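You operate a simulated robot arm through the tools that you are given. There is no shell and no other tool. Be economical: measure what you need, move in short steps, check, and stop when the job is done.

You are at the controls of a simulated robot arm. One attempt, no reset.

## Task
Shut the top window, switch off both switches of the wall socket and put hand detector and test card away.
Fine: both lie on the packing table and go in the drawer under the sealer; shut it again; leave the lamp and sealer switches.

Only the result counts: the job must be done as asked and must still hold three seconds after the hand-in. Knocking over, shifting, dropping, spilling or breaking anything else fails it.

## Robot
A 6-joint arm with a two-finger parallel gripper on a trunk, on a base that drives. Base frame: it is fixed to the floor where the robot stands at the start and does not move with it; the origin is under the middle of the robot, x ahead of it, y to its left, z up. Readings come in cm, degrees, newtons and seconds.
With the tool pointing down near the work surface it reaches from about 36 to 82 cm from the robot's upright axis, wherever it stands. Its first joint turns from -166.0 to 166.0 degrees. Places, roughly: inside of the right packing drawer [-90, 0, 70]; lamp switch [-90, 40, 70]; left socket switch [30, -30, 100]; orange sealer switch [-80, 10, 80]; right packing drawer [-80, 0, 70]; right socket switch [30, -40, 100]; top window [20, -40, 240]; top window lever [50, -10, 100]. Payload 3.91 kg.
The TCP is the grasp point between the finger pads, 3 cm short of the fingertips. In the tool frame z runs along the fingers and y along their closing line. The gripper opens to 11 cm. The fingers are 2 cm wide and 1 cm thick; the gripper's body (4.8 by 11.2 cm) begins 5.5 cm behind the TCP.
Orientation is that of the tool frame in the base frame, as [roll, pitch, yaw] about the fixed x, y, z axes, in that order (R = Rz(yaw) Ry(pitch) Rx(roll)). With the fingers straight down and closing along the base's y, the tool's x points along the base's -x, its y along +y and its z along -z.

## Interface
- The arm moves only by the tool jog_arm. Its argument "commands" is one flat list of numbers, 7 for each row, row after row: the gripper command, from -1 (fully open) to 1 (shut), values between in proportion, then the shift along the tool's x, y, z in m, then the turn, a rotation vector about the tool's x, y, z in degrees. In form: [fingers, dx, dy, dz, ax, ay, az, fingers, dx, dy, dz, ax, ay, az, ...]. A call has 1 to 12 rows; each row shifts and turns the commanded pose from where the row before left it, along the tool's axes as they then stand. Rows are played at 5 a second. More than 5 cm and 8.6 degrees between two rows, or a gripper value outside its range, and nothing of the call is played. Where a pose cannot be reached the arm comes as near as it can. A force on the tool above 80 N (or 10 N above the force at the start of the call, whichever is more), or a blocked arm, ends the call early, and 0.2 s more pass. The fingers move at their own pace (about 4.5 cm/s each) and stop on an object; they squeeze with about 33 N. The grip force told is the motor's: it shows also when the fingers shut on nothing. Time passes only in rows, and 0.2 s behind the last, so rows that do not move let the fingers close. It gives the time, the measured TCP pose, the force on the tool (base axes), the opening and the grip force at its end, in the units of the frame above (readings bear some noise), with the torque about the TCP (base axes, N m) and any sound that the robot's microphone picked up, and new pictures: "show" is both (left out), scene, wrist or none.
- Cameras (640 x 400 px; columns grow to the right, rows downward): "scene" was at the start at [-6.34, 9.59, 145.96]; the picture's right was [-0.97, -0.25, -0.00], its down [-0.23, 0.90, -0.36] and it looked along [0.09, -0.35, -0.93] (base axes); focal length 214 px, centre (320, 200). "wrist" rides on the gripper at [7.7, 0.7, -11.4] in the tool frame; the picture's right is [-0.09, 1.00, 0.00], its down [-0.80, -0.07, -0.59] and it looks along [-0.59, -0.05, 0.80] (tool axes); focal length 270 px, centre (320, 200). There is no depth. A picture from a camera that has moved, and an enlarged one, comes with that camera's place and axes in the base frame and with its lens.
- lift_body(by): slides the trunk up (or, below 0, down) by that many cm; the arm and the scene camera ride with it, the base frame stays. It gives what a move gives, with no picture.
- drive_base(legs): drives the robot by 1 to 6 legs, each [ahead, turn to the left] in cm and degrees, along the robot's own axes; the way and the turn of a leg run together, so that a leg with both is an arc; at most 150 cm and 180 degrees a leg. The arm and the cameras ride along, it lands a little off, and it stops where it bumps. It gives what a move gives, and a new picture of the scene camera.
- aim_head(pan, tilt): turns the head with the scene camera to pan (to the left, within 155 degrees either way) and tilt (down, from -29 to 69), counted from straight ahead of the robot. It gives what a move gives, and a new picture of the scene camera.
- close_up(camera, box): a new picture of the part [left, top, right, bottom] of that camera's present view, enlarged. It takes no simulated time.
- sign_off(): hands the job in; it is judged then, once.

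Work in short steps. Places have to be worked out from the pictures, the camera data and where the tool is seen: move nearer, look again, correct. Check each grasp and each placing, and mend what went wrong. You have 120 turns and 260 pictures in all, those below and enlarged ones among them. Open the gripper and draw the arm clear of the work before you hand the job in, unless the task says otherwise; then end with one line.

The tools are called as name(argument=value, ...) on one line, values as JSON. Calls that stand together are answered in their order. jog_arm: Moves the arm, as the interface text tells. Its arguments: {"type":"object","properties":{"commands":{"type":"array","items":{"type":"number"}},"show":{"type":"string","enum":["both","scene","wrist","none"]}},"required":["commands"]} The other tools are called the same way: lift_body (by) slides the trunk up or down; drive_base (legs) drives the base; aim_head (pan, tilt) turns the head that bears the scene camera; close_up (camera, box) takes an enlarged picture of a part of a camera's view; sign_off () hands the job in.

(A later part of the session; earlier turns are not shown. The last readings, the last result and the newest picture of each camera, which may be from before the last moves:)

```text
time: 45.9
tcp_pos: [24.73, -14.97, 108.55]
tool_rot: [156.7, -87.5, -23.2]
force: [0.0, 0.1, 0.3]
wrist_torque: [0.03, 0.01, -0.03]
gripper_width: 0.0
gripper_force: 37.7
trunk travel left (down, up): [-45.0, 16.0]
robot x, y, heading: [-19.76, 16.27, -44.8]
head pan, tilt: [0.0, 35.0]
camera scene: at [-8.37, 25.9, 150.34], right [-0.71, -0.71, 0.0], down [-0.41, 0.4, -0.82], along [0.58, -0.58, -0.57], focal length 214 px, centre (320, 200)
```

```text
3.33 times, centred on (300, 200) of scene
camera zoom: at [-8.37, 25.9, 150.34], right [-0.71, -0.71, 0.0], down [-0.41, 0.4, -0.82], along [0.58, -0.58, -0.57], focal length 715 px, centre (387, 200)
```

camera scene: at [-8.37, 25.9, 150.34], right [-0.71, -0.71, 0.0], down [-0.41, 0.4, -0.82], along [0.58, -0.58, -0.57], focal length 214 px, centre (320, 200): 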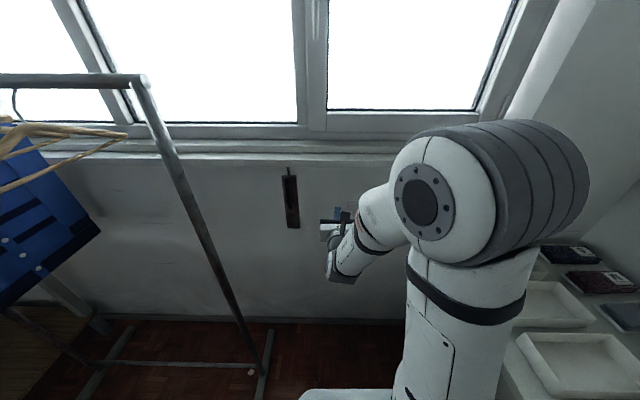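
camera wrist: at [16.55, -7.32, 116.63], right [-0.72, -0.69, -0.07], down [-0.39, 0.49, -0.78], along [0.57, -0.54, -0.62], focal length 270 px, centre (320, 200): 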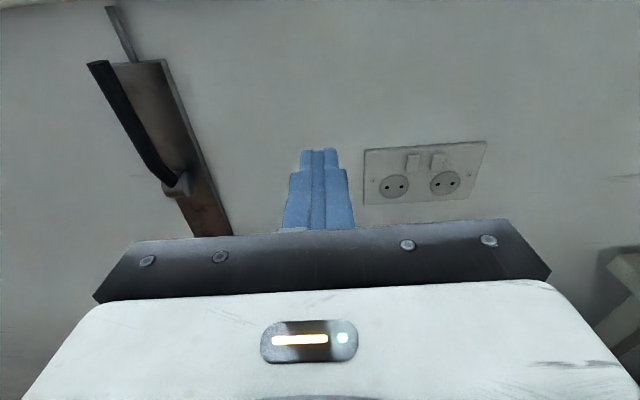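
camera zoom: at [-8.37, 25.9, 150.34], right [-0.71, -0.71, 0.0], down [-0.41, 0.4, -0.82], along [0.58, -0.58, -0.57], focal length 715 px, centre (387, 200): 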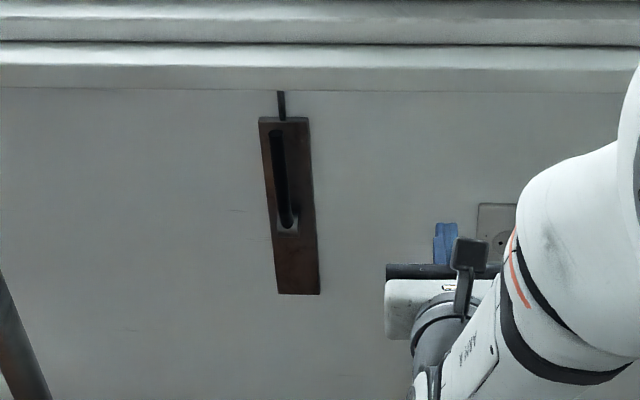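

Lever stays up at roughly 77°. To be sure it's at its stop, I press once more near its tip with more leverage.

jog_arm(commands=[1, 0.018, -0.045, 0, 0, 0, 0, 1, 0.015, -0.045, 0, 0, 0, 0, 1, 0, -0.045, 0, 0, 0, 0, 1, 0, -0.04, 0.03, 0, 0, 0, 1, 0, 0, 0.03, 0, 0, 0, 1, 0, 0, 0.02, 0, 0, 0, 1, 0, 0, 0.008, 0, 0, 0, 1, 0, 0, 0.008, 0, 0, 0, 1, 0, 0, 0.008, 0, 0, 0, 1, 0, 0, 0.008, 0, 0, 0], show="wrist")

```text
time: 48.0
tcp_pos: [44.01, -9.43, 111.07]
tool_rot: [155.6, -87.3, -21.7]
force: [-45.8, 34.0, 6.7]
wrist_torque: [-0.45, -0.53, -0.36]
gripper_width: 0.0
gripper_force: 37.8
trunk travel left (down, up): [-45.0, 16.0]
robot x, y, heading: [-19.88, 16.23, -44.9]
head pan, tilt: [0.0, 35.0]
stopped in row 10: the force on the tool passed its limit (the readings are from after the stop); the commanded pose is now the measured one
camera wrist: at [35.99, -1.75, 119.25], right [-0.72, -0.69, -0.07], down [-0.39, 0.49, -0.78], along [0.57, -0.53, -0.63], focal length 270 px, centre (320, 200)
```

wrist: 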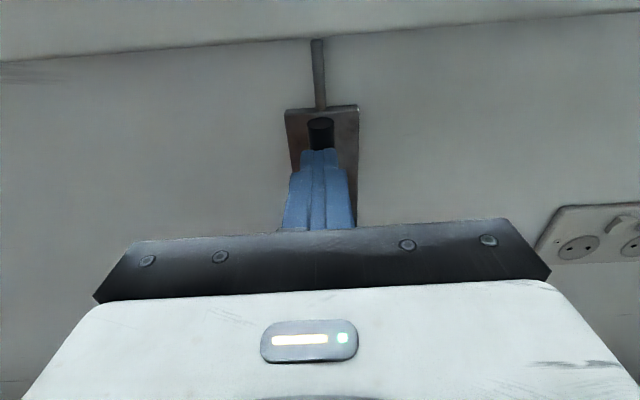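

Firmly at its stop, so the window is shut. Now I back off and move right to the socket for a close look.

jog_arm(commands=[1, 0, 0, -0.045, 0, 0, 0, 1, 0, 0, -0.045, 0, 0, 0, 1, 0, 0.048, 0, 0, 0, 0, 1, 0, 0.048, 0, 0, 0, 0, 1, 0, 0.048, 0, 0, 0, 0, 1, 0, 0.048, 0, 0, 0, 0, 1, 0, 0.048, 0, 0, 0, 0, 1, 0, 0.048, 0, 0, 0, 0, 1, -0.02, 0.022, 0, 0, 0, 0], show="wrist")

close_up(camera="wrist", box=[240, 60, 400, 160])

```text
time: 50.0
tcp_pos: [21.76, -18.44, 110.65]
tool_rot: [159.2, -86.8, -26.3]
force: [-0.1, -0.1, 0.7]
wrist_torque: [0.0, -0.01, 0.07]
gripper_width: 0.01
gripper_force: 37.8
out of reach, approached as far as the arm can: row 7, 8, 9
trunk travel left (down, up): [-45.0, 16.0]
robot x, y, heading: [-19.53, 16.15, -44.8]
head pan, tilt: [0.0, 35.0]
camera wrist: at [13.97, -10.66, 118.99], right [-0.73, -0.68, -0.07], down [-0.39, 0.5, -0.77], along [0.56, -0.54, -0.63], focal length 270 px, centre (320, 200)
```

wrist: 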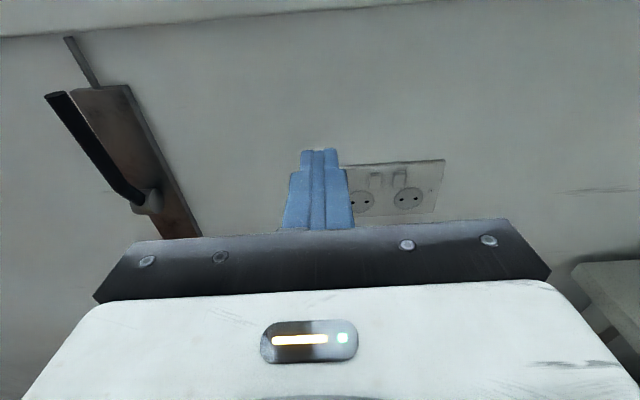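

```text
4.00 times, centred on (320, 110) of wrist
camera zoom: at [13.97, -10.66, 118.99], right [-0.73, -0.68, -0.07], down [-0.39, 0.5, -0.77], along [0.56, -0.54, -0.63], focal length 1081 px, centre (320, 560)
```

zoom: 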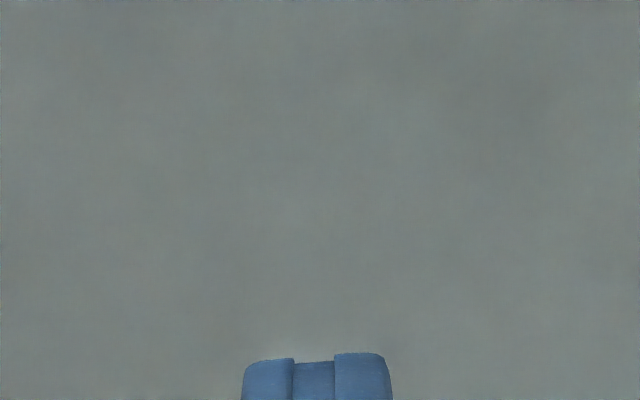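

Row targets hit the near reach limit. I move forward a bit first, then right.

jog_arm(commands=[1, 0, 0, 0.04, 0, 0, 0, 1, 0, 0, 0.03, 0, 0, 0, 1, 0, 0.04, 0, 0, 0, 0, 1, 0, 0.04, 0, 0, 0, 0], show="wrist")

close_up(camera="wrist", box=[260, 120, 420, 220])

```text
time: 51.0
tcp_pos: [25.99, -22.51, 112.1]
tool_rot: [159.3, -86.7, -26.9]
force: [0.2, 0.8, -0.6]
wrist_torque: [0.01, -0.05, 0.01]
gripper_width: 0.01
gripper_force: 38.0
out of reach, approached as far as the arm can: row 1, 2, 3, 4
trunk travel left (down, up): [-45.0, 16.0]
robot x, y, heading: [-19.6, 16.36, -44.8]
head pan, tilt: [0.0, 35.0]
camera wrist: at [18.2, -14.56, 120.38], right [-0.74, -0.67, -0.07], down [-0.39, 0.51, -0.77], along [0.55, -0.54, -0.63], focal length 270 px, centre (320, 200)
```

wrist: 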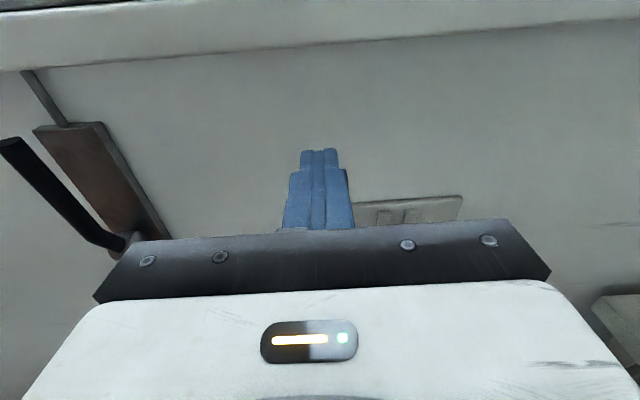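

```text
4.00 times, centred on (340, 170) of wrist
camera zoom: at [18.2, -14.56, 120.38], right [-0.74, -0.67, -0.07], down [-0.39, 0.51, -0.77], along [0.55, -0.54, -0.63], focal length 1081 px, centre (240, 320)
```

zoom: 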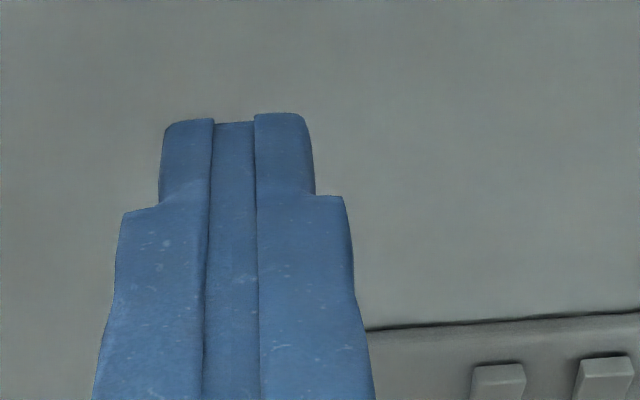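

The commanded pose had overshot right; I bring it back left 8 cm and further forward.

jog_arm(commands=[1, 0, -0.04, 0, 0, 0, 0, 1, 0, -0.04, 0, 0, 0, 0, 1, 0, 0, 0, 0, 0, 0], show="wrist")

```text
time: 51.9
tcp_pos: [31.93, -16.76, 111.89]
tool_rot: [158.4, -87.0, -24.7]
force: [0.7, -0.1, 0.0]
wrist_torque: [-0.01, 0.01, 0.0]
gripper_width: 0.0
gripper_force: 38.0
trunk travel left (down, up): [-45.0, 16.0]
robot x, y, heading: [-19.8, 16.39, -44.8]
head pan, tilt: [0.0, 35.0]
camera wrist: at [23.92, -9.07, 120.12], right [-0.72, -0.69, -0.07], down [-0.4, 0.5, -0.77], along [0.56, -0.53, -0.63], focal length 270 px, centre (320, 200)
```

wrist: 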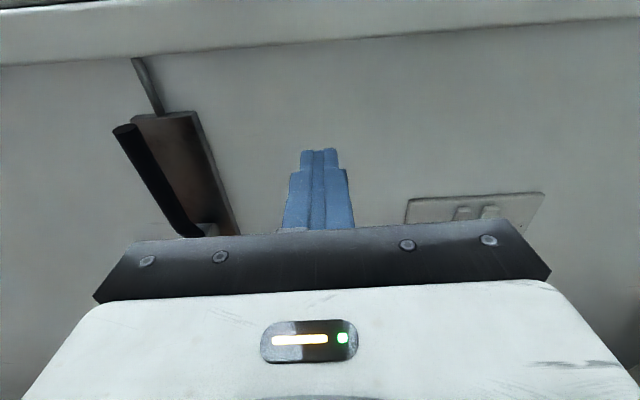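

It looks like a base-joint limit (reach stops ~5 cm left of the robot's forward line), so I turn the base right 30° to put the socket on the arm's good side.

drive_base(legs=[[0, -30]])

jog_arm(commands=[1, 0, -0.02, 0, 8.2, 0, 0, 1, 0, -0.02, 0, 8.2, 0, 0, 1, 0, -0.02, 0, 8.2, 0, 0, 1, 0, -0.02, 0, 5.4, 0, 0], show="wrist")

```text
time: 53.7
tcp_pos: [8.3, -38.15, 111.85]
tool_rot: [158.5, -86.9, -55.0]
force: [0.3, -0.2, -0.8]
wrist_torque: [-0.02, 0.02, -0.03]
gripper_width: 0.0
gripper_force: 37.7
trunk travel left (down, up): [-45.0, 16.0]
robot x, y, heading: [-18.95, 16.65, -74.6]
head pan, tilt: [0.0, 35.0]
camera scene: at [-4.0, 19.43, 150.33], right [-0.96, -0.27, 0.0], down [-0.15, 0.55, -0.82], along [0.22, -0.79, -0.57], focal length 214 px, centre (320, 200)
```

scene: 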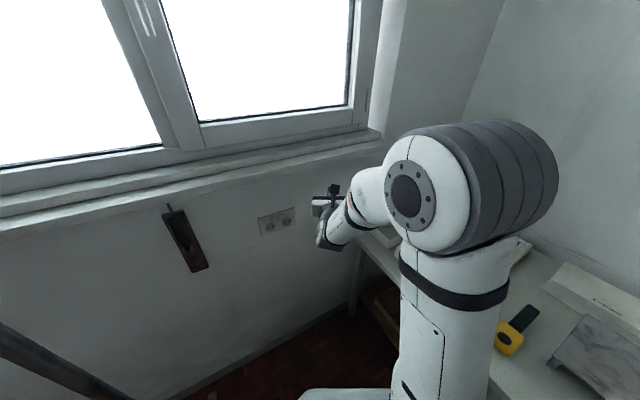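

```text
time: 54.7
tcp_pos: [15.85, -34.25, 112.63]
tool_rot: [174.4, -86.7, -55.9]
force: [-0.3, 0.0, 1.0]
wrist_torque: [-0.01, 0.04, 0.0]
gripper_width: 0.0
gripper_force: 37.9
out of reach, approached as far as the arm can: row 2, 3, 4
trunk travel left (down, up): [-45.0, 16.0]
robot x, y, heading: [-18.84, 16.92, -74.6]
head pan, tilt: [0.0, 35.0]
camera wrist: at [10.07, -24.76, 120.96], right [-0.88, -0.47, -0.08], down [-0.24, 0.59, -0.77], along [0.41, -0.65, -0.64], focal length 270 px, centre (320, 200)
```

wrist: 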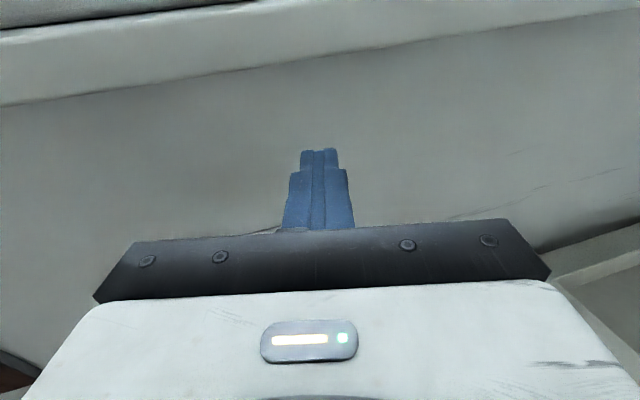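

The limit seems to come from the last wrist joint; rolling the tool about its own axis should free it. I roll +33° then turn toward the wall normal.

jog_arm(commands=[1, 0, 0, -0.02, 0, 0, 8.2, 1, 0, 0, -0.02, 0, 0, 8.2, 1, 0, 0, 0, 0, 0, 8.2, 1, 0, 0, 0, 0, 0, 8.2], show="wrist")

```text
time: 55.7
tcp_pos: [13.9, -30.7, 112.91]
tool_rot: [-96.2, -57.3, -146.6]
force: [0.0, 0.5, -0.2]
wrist_torque: [-0.01, 0.0, 0.01]
gripper_width: 0.0
gripper_force: 38.0
trunk travel left (down, up): [-45.0, 16.0]
robot x, y, heading: [-18.6, 16.53, -74.2]
head pan, tilt: [0.0, 35.0]
camera wrist: at [4.55, -23.09, 119.51], right [-0.71, -0.34, -0.61], down [0.13, 0.79, -0.6], along [0.69, -0.51, -0.52], focal length 270 px, centre (320, 200)
```

wrist: 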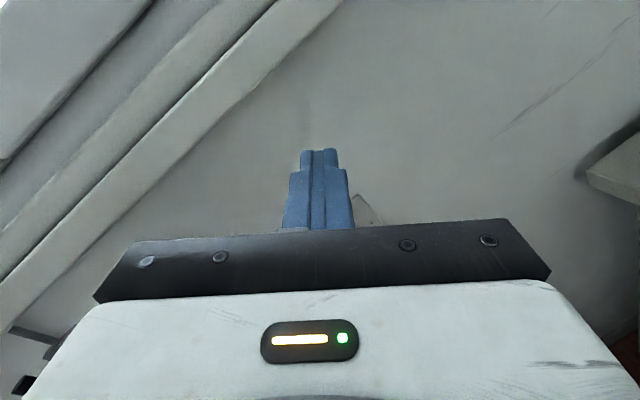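

Roll freed it. Now I turn the tool to the wall normal, and zoom on the socket from the head camera.

jog_arm(commands=[1, 0, 0, 0, 7.2, -4.6, -0.5, 1, 0, 0, 0, 7.2, -4.6, -0.5], show="wrist")

close_up(camera="scene", box=[245, 195, 309, 235])

```text
time: 56.3
tcp_pos: [14.9, -29.65, 112.93]
tool_rot: [-96.3, -57.4, -144.0]
force: [0.2, -0.2, 0.0]
wrist_torque: [-0.01, 0.02, 0.0]
gripper_width: 0.03
gripper_force: 37.4
out of reach, approached as far as the arm can: row 1, 2
trunk travel left (down, up): [-45.0, 16.0]
robot x, y, heading: [-18.86, 16.74, -74.3]
head pan, tilt: [0.0, 35.0]
camera wrist: at [5.29, -22.58, 119.81], right [-0.7, -0.37, -0.61], down [0.1, 0.79, -0.6], along [0.71, -0.48, -0.52], focal length 270 px, centre (320, 200)
```

wrist: 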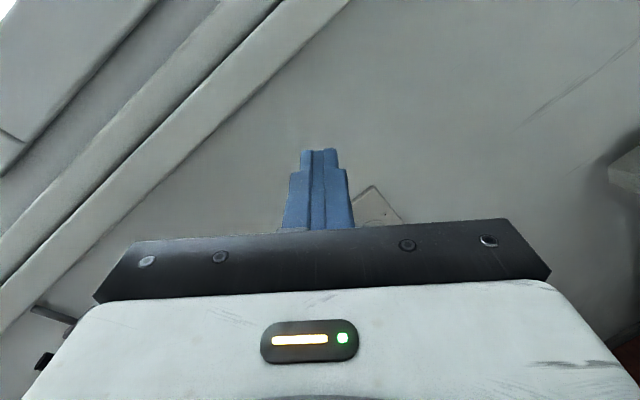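

```text
10.00 times, centred on (277, 215) of scene
camera zoom: at [-4.07, 19.56, 150.33], right [-0.96, -0.27, 0.0], down [-0.15, 0.55, -0.82], along [0.22, -0.79, -0.57], focal length 2145 px, centre (750, 50)
```

zoom: 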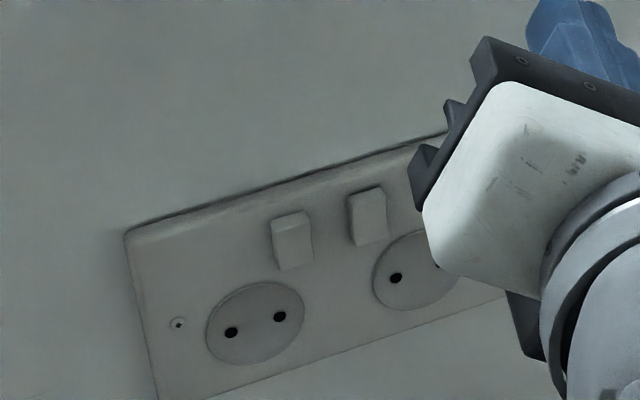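

The wrist can't point left of the arm plane, but an oblique 15° approach to the wall works for the switches. I roll back upright, shift left and lower to see the socket.

jog_arm(commands=[1, 0, 0, 0, 0, 0, -8.2, 1, 0, 0, 0, 0, 0, -8.2, 1, 0, 0, 0, 0, 0, -8.2, 1, 0, 0, 0, 0, 0, -8.2, 1, 0, -0.039, 0, 0, 0, 0, 1, 0, -0.039, -0.02, 0, 0, 0, 1, -0.02, 0, -0.02, 0, 0, 0], show="wrist")

close_up(camera="scene", box=[245, 195, 309, 235])

```text
time: 57.9
tcp_pos: [19.7, -22.33, 111.13]
tool_rot: [173.6, -86.6, -52.9]
force: [0.1, 0.3, -0.9]
wrist_torque: [-0.01, 0.01, 0.0]
gripper_width: 0.0
gripper_force: 38.1
trunk travel left (down, up): [-45.0, 16.0]
robot x, y, heading: [-18.67, 16.37, -74.6]
head pan, tilt: [0.0, 35.0]
camera wrist: at [13.67, -13.14, 119.52], right [-0.86, -0.5, -0.08], down [-0.27, 0.58, -0.77], along [0.43, -0.64, -0.64], focal length 270 px, centre (320, 200)
```

wrist: 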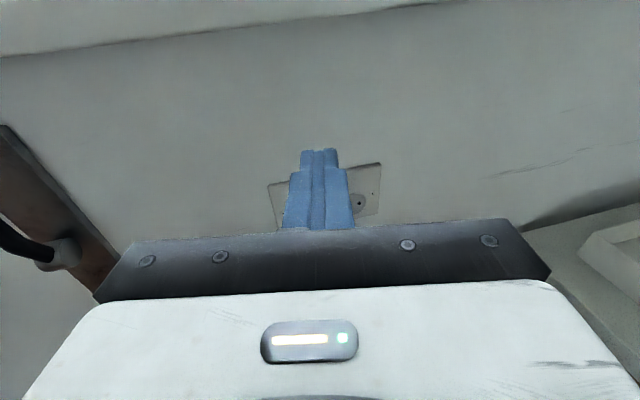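

```text
10.00 times, centred on (277, 215) of scene
camera zoom: at [-4.07, 19.56, 150.33], right [-0.96, -0.27, 0.0], down [-0.15, 0.55, -0.82], along [0.22, -0.79, -0.57], focal length 2145 px, centre (750, 50)
```

zoom: 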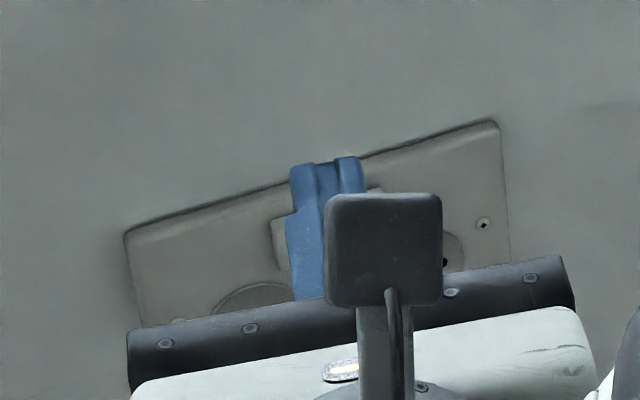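

Fingers line up with the socket but occlude it; lowering 12 cm puts the socket above the fingers in view.

jog_arm(commands=[1, -0.04, 0, 0, 0, 0, 0, 1, -0.04, 0, 0, 0, 0, 0, 1, -0.04, 0, 0, 0, 0, 0], show="wrist")

close_up(camera="wrist", box=[256, 60, 384, 140])

```text
time: 58.7
tcp_pos: [19.14, -21.8, 99.12]
tool_rot: [173.5, -86.6, -52.9]
force: [0.4, 0.5, -0.6]
wrist_torque: [0.02, 0.04, 0.02]
gripper_width: 0.01
gripper_force: 37.7
trunk travel left (down, up): [-45.0, 16.0]
robot x, y, heading: [-19.08, 16.28, -74.5]
head pan, tilt: [0.0, 35.0]
camera wrist: at [13.11, -12.69, 107.53], right [-0.86, -0.5, -0.08], down [-0.27, 0.58, -0.77], along [0.43, -0.64, -0.64], focal length 270 px, centre (320, 200)
```

wrist: 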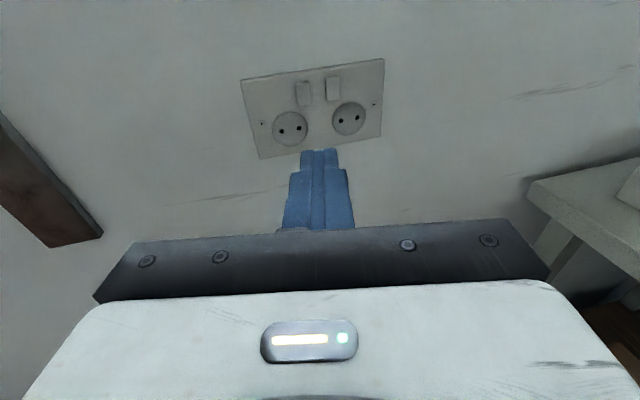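

```text
5.00 times, centred on (320, 100) of wrist
camera zoom: at [13.11, -12.69, 107.53], right [-0.86, -0.5, -0.08], down [-0.27, 0.58, -0.77], along [0.43, -0.64, -0.64], focal length 1351 px, centre (320, 700)
```

zoom: 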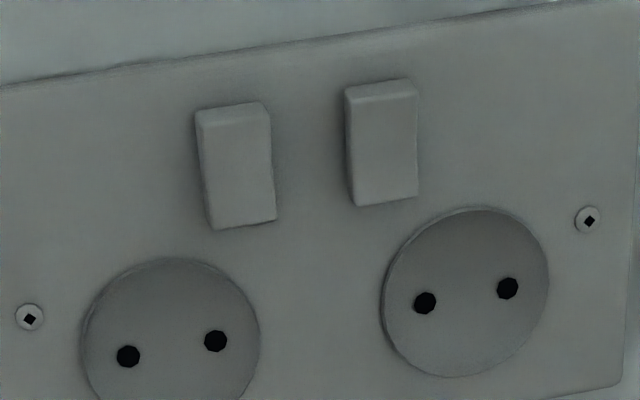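

Both rockers have their tops protruding (bottom pressed = on, same state). Triangulated: left rocker p −4.5, right p −7.5, z 98.6, q −45.6. I push the left rocker's top.

jog_arm(commands=[1, 0.021, -0.0165, 0, 0, 0, 0, 1, 0, 0, 0.045, 0, 0, 0, 1, 0, 0, 0.045, 0, 0, 0, 1, 0, 0, 0.034, 0, 0, 0], show="wrist")

close_up(camera="scene", box=[245, 195, 309, 235])

```text
time: 59.7
tcp_pos: [26.91, -31.7, 100.62]
tool_rot: [173.3, -86.6, -52.7]
force: [0.1, 0.2, -0.2]
wrist_torque: [-0.04, -0.02, -0.03]
gripper_width: 0.0
gripper_force: 37.9
trunk travel left (down, up): [-45.0, 16.0]
robot x, y, heading: [-18.82, 16.46, -74.3]
head pan, tilt: [0.0, 35.0]
camera wrist: at [20.8, -22.45, 108.92], right [-0.86, -0.5, -0.08], down [-0.27, 0.58, -0.76], along [0.43, -0.64, -0.64], focal length 270 px, centre (320, 200)
```

wrist: 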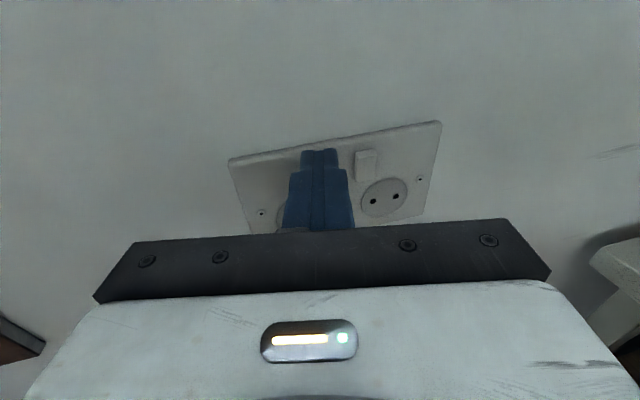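

```text
10.00 times, centred on (277, 215) of scene
camera zoom: at [-4.06, 19.52, 150.33], right [-0.96, -0.27, 0.0], down [-0.15, 0.55, -0.82], along [0.22, -0.79, -0.57], focal length 2145 px, centre (750, 50)
```

zoom: 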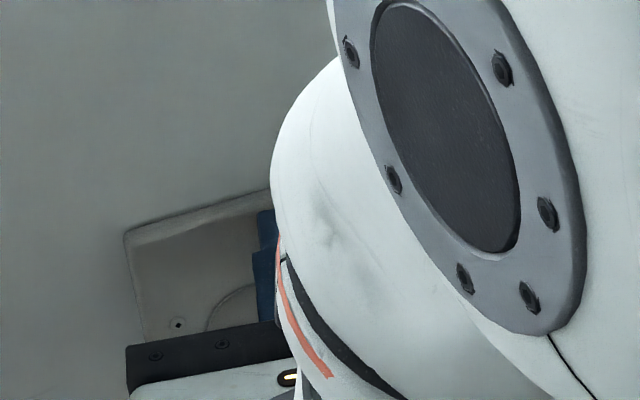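

Tip is ~1 cm before the left rocker's top, well aligned. Push slowly.

jog_arm(commands=[1, 0, 0, 0.004, 0, 0, 0, 1, 0, 0, 0.004, 0, 0, 0, 1, 0, 0, 0.003, 0, 0, 0, 1, 0, 0, 0.003, 0, 0, 0, 1, 0, 0, 0.003, 0, 0, 0], show="none")

```text
time: 61.1
tcp_pos: [27.28, -32.16, 100.68]
tool_rot: [171.0, -86.3, -50.1]
force: [-28.3, 40.7, 17.2]
wrist_torque: [0.09, -0.03, 0.2]
gripper_width: 0.0
gripper_force: 37.4
trunk travel left (down, up): [-45.0, 16.0]
robot x, y, heading: [-18.78, 16.75, -74.2]
head pan, tilt: [0.0, 35.0]
stopped in row 5: the force on the tool passed its limit (the readings are from after the stop); the commanded pose is now the measured one
```

Contact stopped at force limit; no click reported. I back off and look.

jog_arm(commands=[1, 0, 0, -0.045, 0, 0, 0, 1, 0, 0, -0.045, 0, 0, 0, 1, -0.035, 0, -0.02, 0, 0, 0], show="wrist")

close_up(camera="wrist", box=[256, 70, 384, 150])

```text
time: 61.9
tcp_pos: [21.92, -23.31, 97.23]
tool_rot: [172.0, -85.9, -51.4]
force: [0.1, 0.0, 0.2]
wrist_torque: [0.0, -0.01, 0.02]
gripper_width: 0.01
gripper_force: 38.2
trunk travel left (down, up): [-45.0, 16.0]
robot x, y, heading: [-18.6, 16.87, -74.4]
head pan, tilt: [0.0, 35.0]
camera wrist: at [15.85, -14.15, 105.79], right [-0.86, -0.5, -0.08], down [-0.28, 0.59, -0.76], along [0.43, -0.63, -0.65], focal length 270 px, centre (320, 200)
```

wrist: 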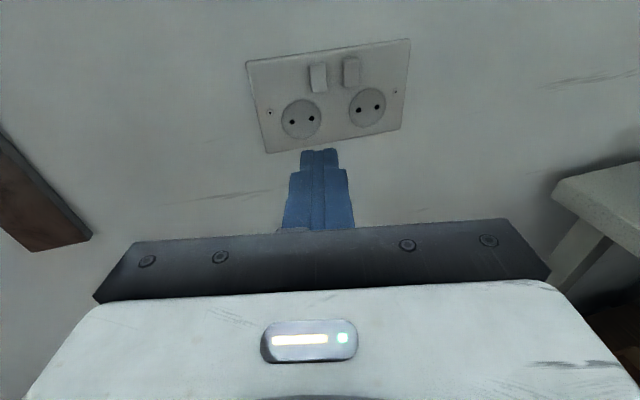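

```text
5.00 times, centred on (320, 110) of wrist
camera zoom: at [15.85, -14.15, 105.79], right [-0.86, -0.5, -0.08], down [-0.28, 0.59, -0.76], along [0.43, -0.63, -0.65], focal length 1351 px, centre (320, 650)
```

zoom: 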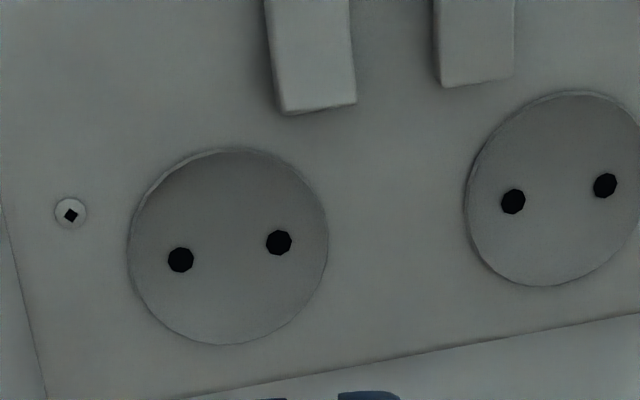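

close_up(camera="wrist", box=[290, 45, 386, 105])

```text
6.67 times, centred on (338, 75) of wrist
camera zoom: at [15.85, -14.15, 105.79], right [-0.86, -0.5, -0.08], down [-0.28, 0.59, -0.76], along [0.43, -0.63, -0.65], focal length 1802 px, centre (200, 1033)
```

zoom: 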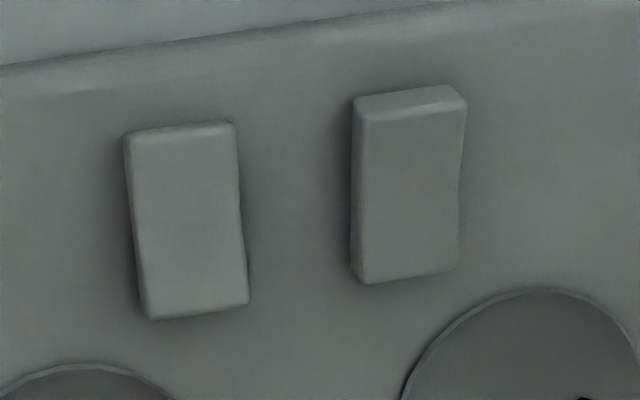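

Left switch has toggled (top in, bottom out). Now the right one, 3 cm over.

jog_arm(commands=[1, 0.0405, 0, 0, 0, 0, 0, 1, 0, 0.0303, 0, 0, 0, 0, 1, 0, 0, 0.04, 0, 0, 0, 1, 0, 0, 0.04, 0, 0, 0, 1, 0, 0, 0.017, 0, 0, 0, 1, 0, 0, 0, 0, 0, 0], show="wrist")

```text
time: 63.3
tcp_pos: [24.55, -33.27, 100.66]
tool_rot: [171.6, -85.9, -50.9]
force: [0.6, -0.3, -0.4]
wrist_torque: [0.0, 0.01, -0.02]
gripper_width: 0.02
gripper_force: 37.9
trunk travel left (down, up): [-45.0, 16.0]
robot x, y, heading: [-18.77, 16.37, -74.6]
head pan, tilt: [0.0, 35.0]
camera wrist: at [18.46, -24.09, 109.13], right [-0.86, -0.5, -0.08], down [-0.28, 0.59, -0.76], along [0.43, -0.63, -0.65], focal length 270 px, centre (320, 200)
```

wrist: 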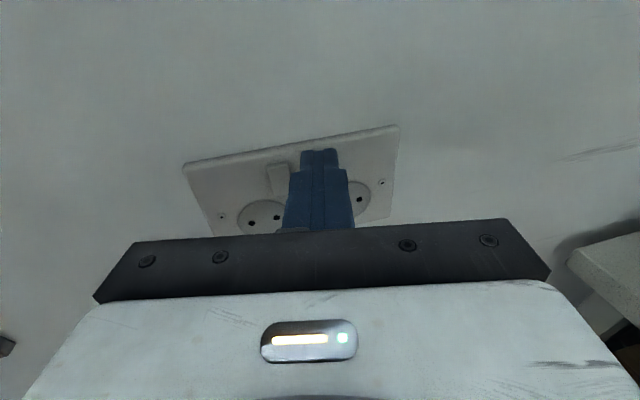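

Aligned with the right rocker (p ≈ −6.2). Push.

jog_arm(commands=[1, 0, 0.002, 0.004, 0, 0, 0, 1, 0, 0, 0.004, 0, 0, 0, 1, 0, 0, 0.003, 0, 0, 0, 1, 0, 0, 0.003, 0, 0, 0, 1, 0, 0, 0.003, 0, 0, 0], show="none")

jog_arm(commands=[1, 0, 0, -0.045, 0, 0, 0, 1, 0, 0, -0.045, 0, 0, 0, 1, -0.035, 0.02, -0.02, 0, 0, 0], show="wrist")

close_up(camera="wrist", box=[240, 40, 368, 120])

```text
time: 64.5
tcp_pos: [24.72, -34.35, 100.74]
tool_rot: [170.7, -85.9, -49.9]
force: [-19.1, 31.7, -0.8]
wrist_torque: [0.36, 0.21, 0.29]
gripper_width: 0.0
gripper_force: 38.2
trunk travel left (down, up): [-45.0, 16.0]
robot x, y, heading: [-18.79, 16.58, -74.5]
head pan, tilt: [0.0, 35.0]
```

```text
time: 65.3
tcp_pos: [17.67, -26.2, 98.04]
tool_rot: [172.1, -85.9, -51.6]
force: [-0.2, 0.3, 0.2]
wrist_torque: [-0.03, -0.03, 0.0]
gripper_width: 0.0
gripper_force: 37.3
trunk travel left (down, up): [-45.0, 16.0]
robot x, y, heading: [-18.78, 16.7, -74.8]
head pan, tilt: [0.0, 35.0]
camera wrist: at [11.61, -17.05, 106.43], right [-0.86, -0.5, -0.08], down [-0.28, 0.59, -0.76], along [0.43, -0.63, -0.65], focal length 270 px, centre (320, 200)
```

wrist: 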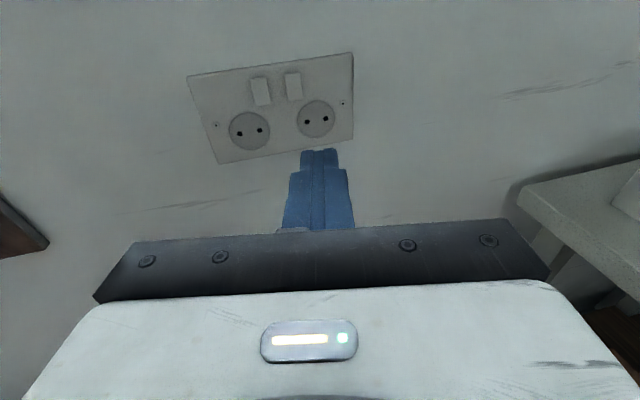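

```text
5.00 times, centred on (304, 80) of wrist
camera zoom: at [11.61, -17.05, 106.43], right [-0.86, -0.5, -0.08], down [-0.28, 0.59, -0.76], along [0.43, -0.63, -0.65], focal length 1351 px, centre (400, 800)
```

zoom: 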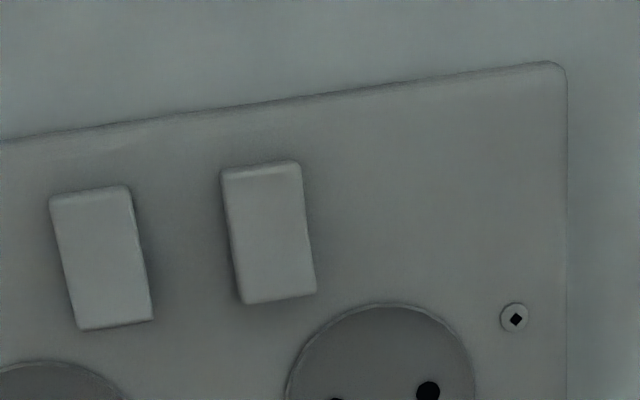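

close_up(camera="wrist", box=[244, 65, 308, 105])

```text
10.00 times, centred on (276, 85) of wrist
camera zoom: at [11.61, -17.05, 106.43], right [-0.86, -0.5, -0.08], down [-0.28, 0.59, -0.76], along [0.43, -0.63, -0.65], focal length 2703 px, centre (760, 1350)
```

zoom: 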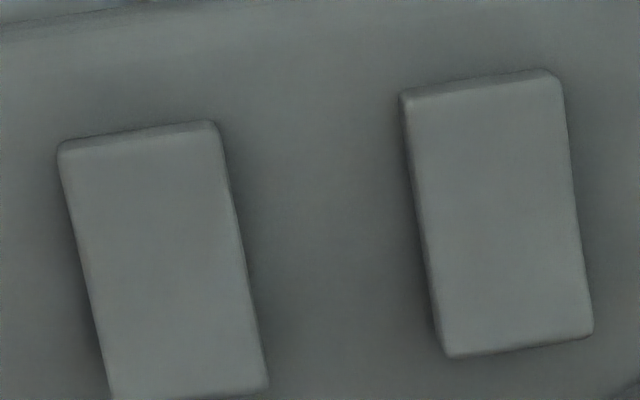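

Both switches are off. Next the table: I raise the arm a bit, then drive to face the drawer under the sealer.

jog_arm(commands=[-1, 0.045, 0, -0.02, 0, 0, 0, -1, 0.045, 0, -0.02, 0, 0, 0, -1, 0.045, 0, 0, 0, 0, 0], show="none")

aim_head(pan=150, tilt=30)

aim_head(pan=-100, tilt=45)

```text
time: 66.1
tcp_pos: [16.75, -23.76, 111.93]
tool_rot: [171.9, -86.0, -51.3]
force: [1.1, -0.9, -0.1]
wrist_torque: [-0.03, -0.01, -0.01]
gripper_width: 6.88
gripper_force: 0.1
out of reach, approached as far as the arm can: row 2
trunk travel left (down, up): [-45.0, 16.0]
robot x, y, heading: [-18.56, 16.58, -74.5]
head pan, tilt: [0.0, 35.0]
```

```text
time: 68.5
tcp_pos: [16.76, -23.81, 111.82]
tool_rot: [171.8, -85.9, -51.0]
force: [0.1, -1.2, 0.9]
wrist_torque: [-0.03, 0.01, 0.02]
gripper_width: 11.05
gripper_force: 0.1
trunk travel left (down, up): [-45.0, 16.0]
robot x, y, heading: [-18.71, 16.64, -74.7]
head pan, tilt: [150.0, 30.0]
camera scene: at [-4.17, 36.81, 151.11], right [0.97, -0.25, 0.0], down [-0.13, -0.48, -0.87], along [0.22, 0.84, -0.5], focal length 214 px, centre (320, 200)
```

scene: 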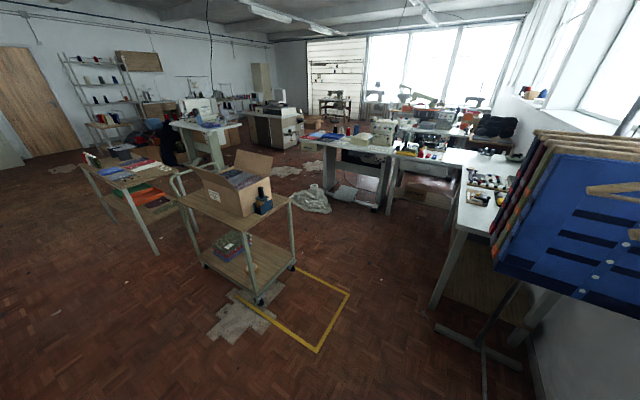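

```text
time: 72.0
tcp_pos: [16.78, -23.71, 111.87]
tool_rot: [171.8, -85.8, -50.9]
force: [0.7, 0.6, 1.1]
wrist_torque: [-0.03, -0.01, 0.02]
gripper_width: 10.98
gripper_force: 0.0
trunk travel left (down, up): [-45.0, 16.0]
robot x, y, heading: [-19.05, 16.37, -74.5]
head pan, tilt: [-100.0, 45.0]
camera scene: at [-14.53, 27.27, 148.85], right [-0.1, 1.0, 0.0], down [0.7, 0.07, -0.71], along [-0.7, -0.07, -0.71], focal length 214 px, centre (320, 200)
```

scene: 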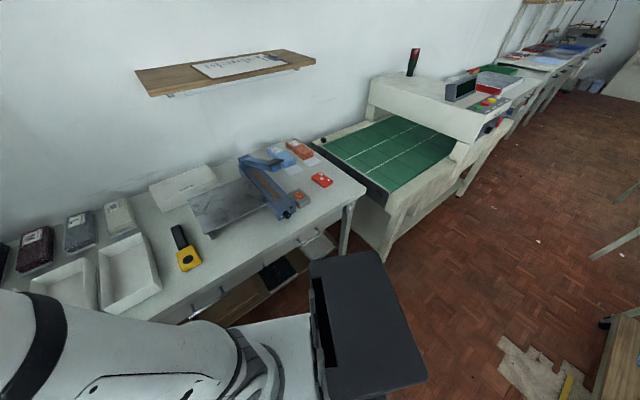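

Path behind is clear. Drive back and turn to face the table.

drive_base(legs=[[0, -7.5], [-51, 0], [0, -53]])

aim_head(pan=0, tilt=45)

```text
time: 77.9
tcp_pos: [-43.28, 15.44, 111.83]
tool_rot: [172.3, -85.9, -111.8]
force: [-0.1, 0.5, -0.3]
wrist_torque: [0.02, 0.01, 0.01]
gripper_width: 10.97
gripper_force: 0.0
trunk travel left (down, up): [-45.0, 16.0]
robot x, y, heading: [-25.54, 66.06, -134.3]
head pan, tilt: [-100.0, 45.0]
camera scene: at [-14.27, 67.72, 148.85], right [0.81, 0.58, 0.0], down [0.41, -0.57, -0.71], along [-0.41, 0.57, -0.71], focal length 214 px, centre (320, 200)
```

scene: 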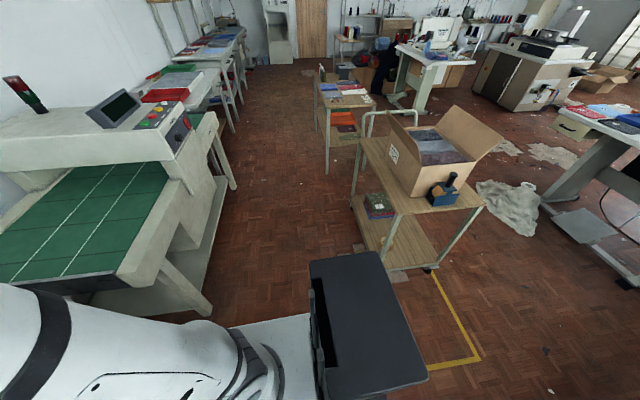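

```text
time: 79.6
tcp_pos: [-43.17, 15.47, 111.87]
tool_rot: [171.7, -85.9, -111.3]
force: [0.2, -0.8, -0.5]
wrist_torque: [0.0, 0.01, 0.0]
gripper_width: 10.95
gripper_force: 0.1
trunk travel left (down, up): [-45.0, 16.0]
robot x, y, heading: [-25.49, 66.13, -134.6]
head pan, tilt: [0.0, 45.0]
camera scene: at [-15.13, 55.28, 148.85], right [-0.72, 0.7, 0.0], down [0.49, 0.51, -0.71], along [-0.49, -0.51, -0.71], focal length 214 px, centre (320, 200)
```

scene: 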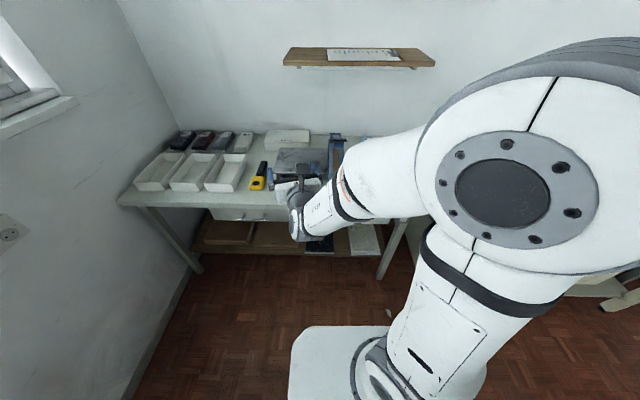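

I check the wrist view for the drawer fronts.

jog_arm(commands=[-1, -0.04, 0, 0, 0, 0, 0, -1, -0.04, 0, 0, 0, 0, 0, -1, -0.04, 0, 0, 0, 0, 0], show="both")

```text
time: 80.4
tcp_pos: [-43.02, 14.74, 99.93]
tool_rot: [171.5, -86.1, -111.1]
force: [0.2, 0.0, 0.0]
wrist_torque: [-0.03, 0.01, 0.0]
gripper_width: 10.98
gripper_force: 0.1
out of reach, approached as far as the arm can: row 2, 3
trunk travel left (down, up): [-45.0, 16.0]
robot x, y, heading: [-25.44, 66.16, -134.5]
head pan, tilt: [0.0, 45.0]
camera scene: at [-15.14, 55.23, 148.85], right [-0.72, 0.7, 0.0], down [0.49, 0.51, -0.71], along [-0.49, -0.51, -0.71], focal length 214 px, centre (320, 200)
camera wrist: at [-38.16, 24.53, 108.34], right [-0.86, 0.5, -0.08], down [0.37, 0.53, -0.76], along [-0.33, -0.68, -0.65], focal length 270 px, centre (320, 200)
```

scene: 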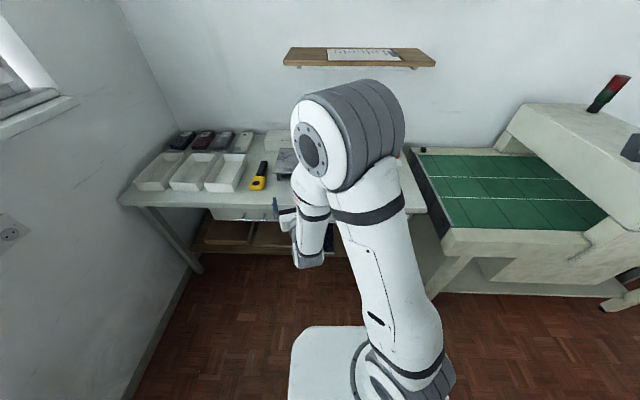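
wrist: 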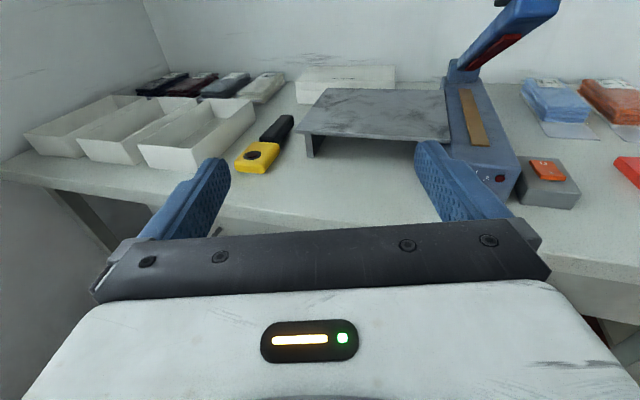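

I lower the trunk by 28 cm so the gripper and wrist camera face the drawer fronts under the table edge.

lift_body(by=-28)

jog_arm(commands=[-1, 0, 0, 0, 0, 0, 0], show="both")

```text
time: 83.3
tcp_pos: [-43.07, 14.7, 71.95]
tool_rot: [171.6, -85.8, -111.2]
force: [0.0, 0.0, -0.8]
wrist_torque: [0.04, 0.0, 0.02]
gripper_width: 10.99
gripper_force: 0.1
trunk travel left (down, up): [-17.0, 44.0]
robot x, y, heading: [-25.47, 66.27, -134.0]
head pan, tilt: [0.0, 45.0]
```

```text
time: 83.7
tcp_pos: [-42.99, 14.88, 72.02]
tool_rot: [171.7, -85.9, -111.2]
force: [0.0, 0.9, 0.3]
wrist_torque: [0.0, -0.01, 0.0]
gripper_width: 11.01
gripper_force: 0.1
trunk travel left (down, up): [-17.0, 44.0]
robot x, y, heading: [-25.49, 66.19, -134.1]
head pan, tilt: [0.0, 45.0]
camera scene: at [-15.13, 55.27, 120.85], right [-0.72, 0.7, 0.0], down [0.49, 0.51, -0.71], along [-0.49, -0.51, -0.71], focal length 214 px, centre (320, 200)
camera wrist: at [-38.17, 24.55, 80.38], right [-0.86, 0.5, -0.08], down [0.37, 0.53, -0.76], along [-0.33, -0.68, -0.65], focal length 270 px, centre (320, 200)
```

scene: 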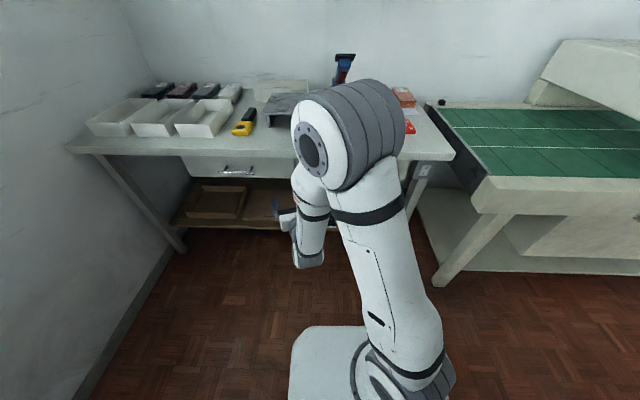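
wrist: 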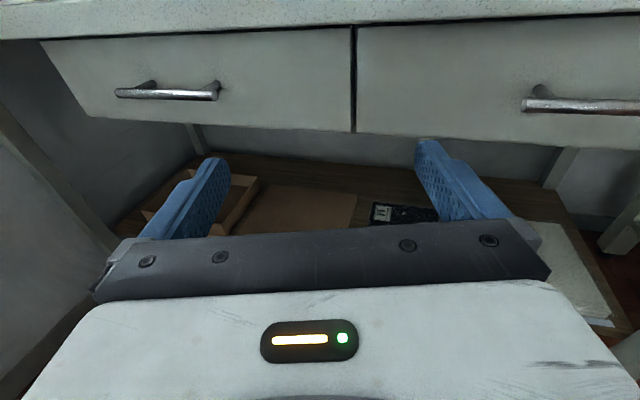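

The view is clear: right drawer handle spans q≈54–68 at z≈70.6, front ≈p −38. I square the tool to the drawer and shift right to q≈58.

jog_arm(commands=[-1, 0, 0, 0, -8, 1.7, 0, -1, 0, 0, 0, -8, 1.7, 0, -1, 0, 0.045, 0, 0, 0, 0, -1, 0, 0.045, 0, 0, 0, 0, -1, 0, 0.045, 0, 0, 0, 0, -1, 0, 0.035, 0, 0, 0, 0], show="wrist")

```text
time: 85.1
tcp_pos: [-56.64, 20.8, 71.64]
tool_rot: [106.4, -88.8, -62.0]
force: [0.5, 0.0, 0.0]
wrist_torque: [0.0, -0.02, -0.04]
gripper_width: 10.99
gripper_force: 0.0
out of reach, approached as far as the arm can: row 4, 5, 6
trunk travel left (down, up): [-17.0, 44.0]
robot x, y, heading: [-25.75, 65.99, -134.1]
head pan, tilt: [0.0, 45.0]
camera wrist: at [-48.92, 29.27, 79.42], right [-0.7, 0.71, -0.07], down [0.47, 0.38, -0.8], along [-0.54, -0.59, -0.6], focal length 270 px, centre (320, 200)
```

wrist: 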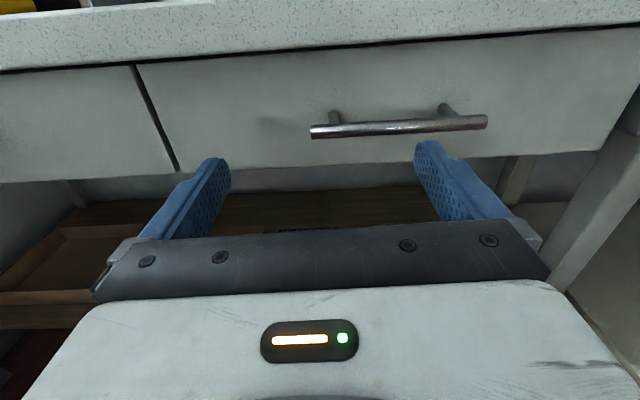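

Handle confirmed at p≈−34.7, q 54–68, z 70.7. I roll the gripper 90° so the fingers close vertically over the bar, half closing them.

jog_arm(commands=[0.1, 0, 0, 0, 0, 0, 8.2, 0.1, 0, 0, 0, 0, 0, 8.2, 0.1, 0, 0, 0, 0, 0, 8.2, 0.1, 0, 0, 0, 0, 0, 8.2, 0.1, 0, 0, 0, 0, 0, 8.2, 0.1, 0, 0, 0, 0, 0, 8.2, 0.1, 0, 0, 0, 0, 0, 8.2, 0.1, 0, 0, 0, 0, 0, 8.2, 0.1, 0, 0, 0, 0, 0, 8.2, 0.1, 0, 0, 0, 0, 0, 8.2, 0.1, 0, 0, 0, 0, 0, 8], show="wrist")

```text
time: 87.5
tcp_pos: [-56.66, 20.82, 71.79]
tool_rot: [-90.3, -1.1, 134.4]
force: [0.3, -0.3, -0.4]
wrist_torque: [0.0, -0.04, -0.01]
gripper_width: 4.93
gripper_force: 0.0
trunk travel left (down, up): [-17.0, 44.0]
robot x, y, heading: [-25.68, 66.16, -134.4]
head pan, tilt: [0.0, 45.0]
camera wrist: at [-53.92, 34.4, 71.22], right [0.05, -0.05, -1.0], down [0.99, -0.16, 0.06], along [-0.16, -0.99, 0.04], focal length 270 px, centre (320, 200)
```

wrist: 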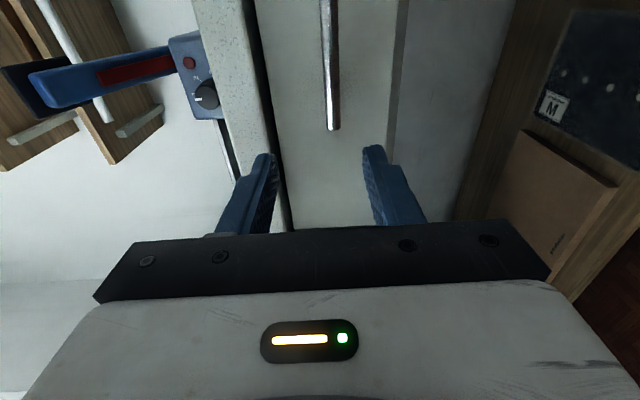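

Fingers straddle the bar's height. I shift right 4.5 cm, down 1 cm, then advance over the bar.

jog_arm(commands=[0.1, 0.04, 0.01, 0, 0, 0, 0, 0.1, 0, 0, 0.045, 0, 0, 0, 0.1, 0, 0, 0.044, 0, 0, 0, 0.1, 0, 0, 0, 0, 0, 0], show="wrist")

```text
time: 88.5
tcp_pos: [-63.59, 14.87, 70.9]
tool_rot: [-90.4, -1.2, 134.0]
force: [0.5, 0.7, 0.5]
wrist_torque: [-0.02, -0.01, -0.02]
gripper_width: 4.94
gripper_force: 0.2
out of reach, approached as far as the arm can: row 1, 2, 3
trunk travel left (down, up): [-17.0, 44.0]
robot x, y, heading: [-25.4, 65.99, -134.1]
head pan, tilt: [0.0, 45.0]
camera wrist: at [-60.65, 28.4, 70.57], right [0.05, -0.04, -1.0], down [0.98, -0.16, 0.06], along [-0.17, -0.99, 0.03], focal length 270 px, centre (320, 200)
```

wrist: 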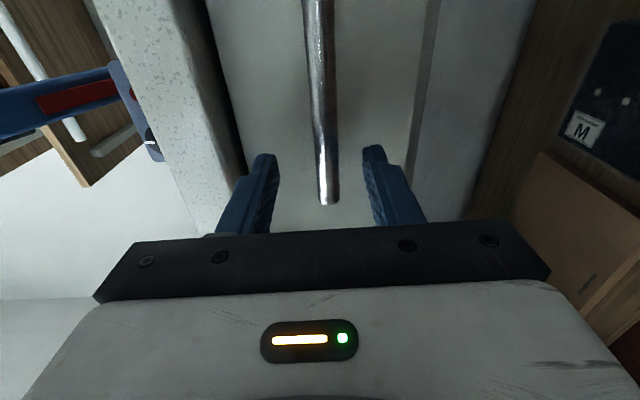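

Lateral shift was limited, but the pads fully overlap the bar's left end (q≈55.5). I grip it.

jog_arm(commands=[1, 0, 0, 0.004, 0, 0, 0, 1, 0, 0, 0, 0, 0, 0, 1, 0, 0, 0, 0, 0, 0, 1, 0, 0, 0, 0, 0, 0, 1, 0, 0, 0, 0, 0, 0], show="none")

jog_arm(commands=[1, 0, 0, -0.01, 0, 0, 0, 1, 0, 0, -0.02, 0, 0, 0, 1, 0, 0, -0.02, 0, 0, 0], show="wrist")

```text
time: 89.7
tcp_pos: [-63.78, 14.51, 70.67]
tool_rot: [-90.9, -1.2, 134.1]
force: [5.0, 5.9, -33.1]
wrist_torque: [-0.6, -0.75, -0.03]
gripper_width: 1.19
gripper_force: 44.9
trunk travel left (down, up): [-17.0, 44.0]
robot x, y, heading: [-25.43, 65.95, -134.3]
head pan, tilt: [0.0, 45.0]
```

```text
time: 90.5
tcp_pos: [-60.16, 17.83, 70.57]
tool_rot: [-91.1, -1.3, 134.5]
force: [4.5, -3.1, -43.0]
wrist_torque: [-0.49, -0.68, -0.21]
gripper_width: 1.19
gripper_force: 45.2
trunk travel left (down, up): [-17.0, 44.0]
robot x, y, heading: [-25.58, 66.04, -134.0]
head pan, tilt: [0.0, 45.0]
camera wrist: at [-57.44, 31.42, 70.29], right [0.06, -0.03, -1.0], down [0.99, -0.16, 0.06], along [-0.16, -0.99, 0.02], focal length 270 px, centre (320, 200)
```

wrist: 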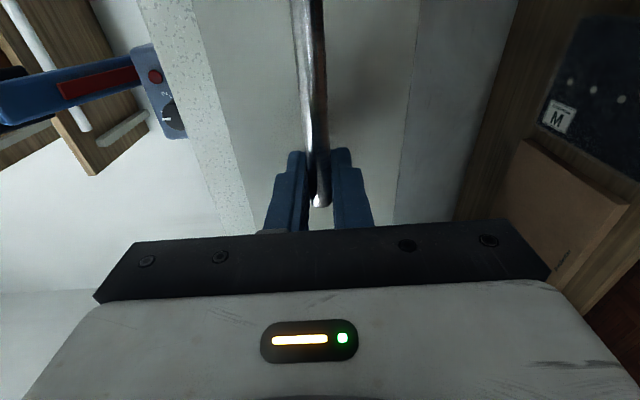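

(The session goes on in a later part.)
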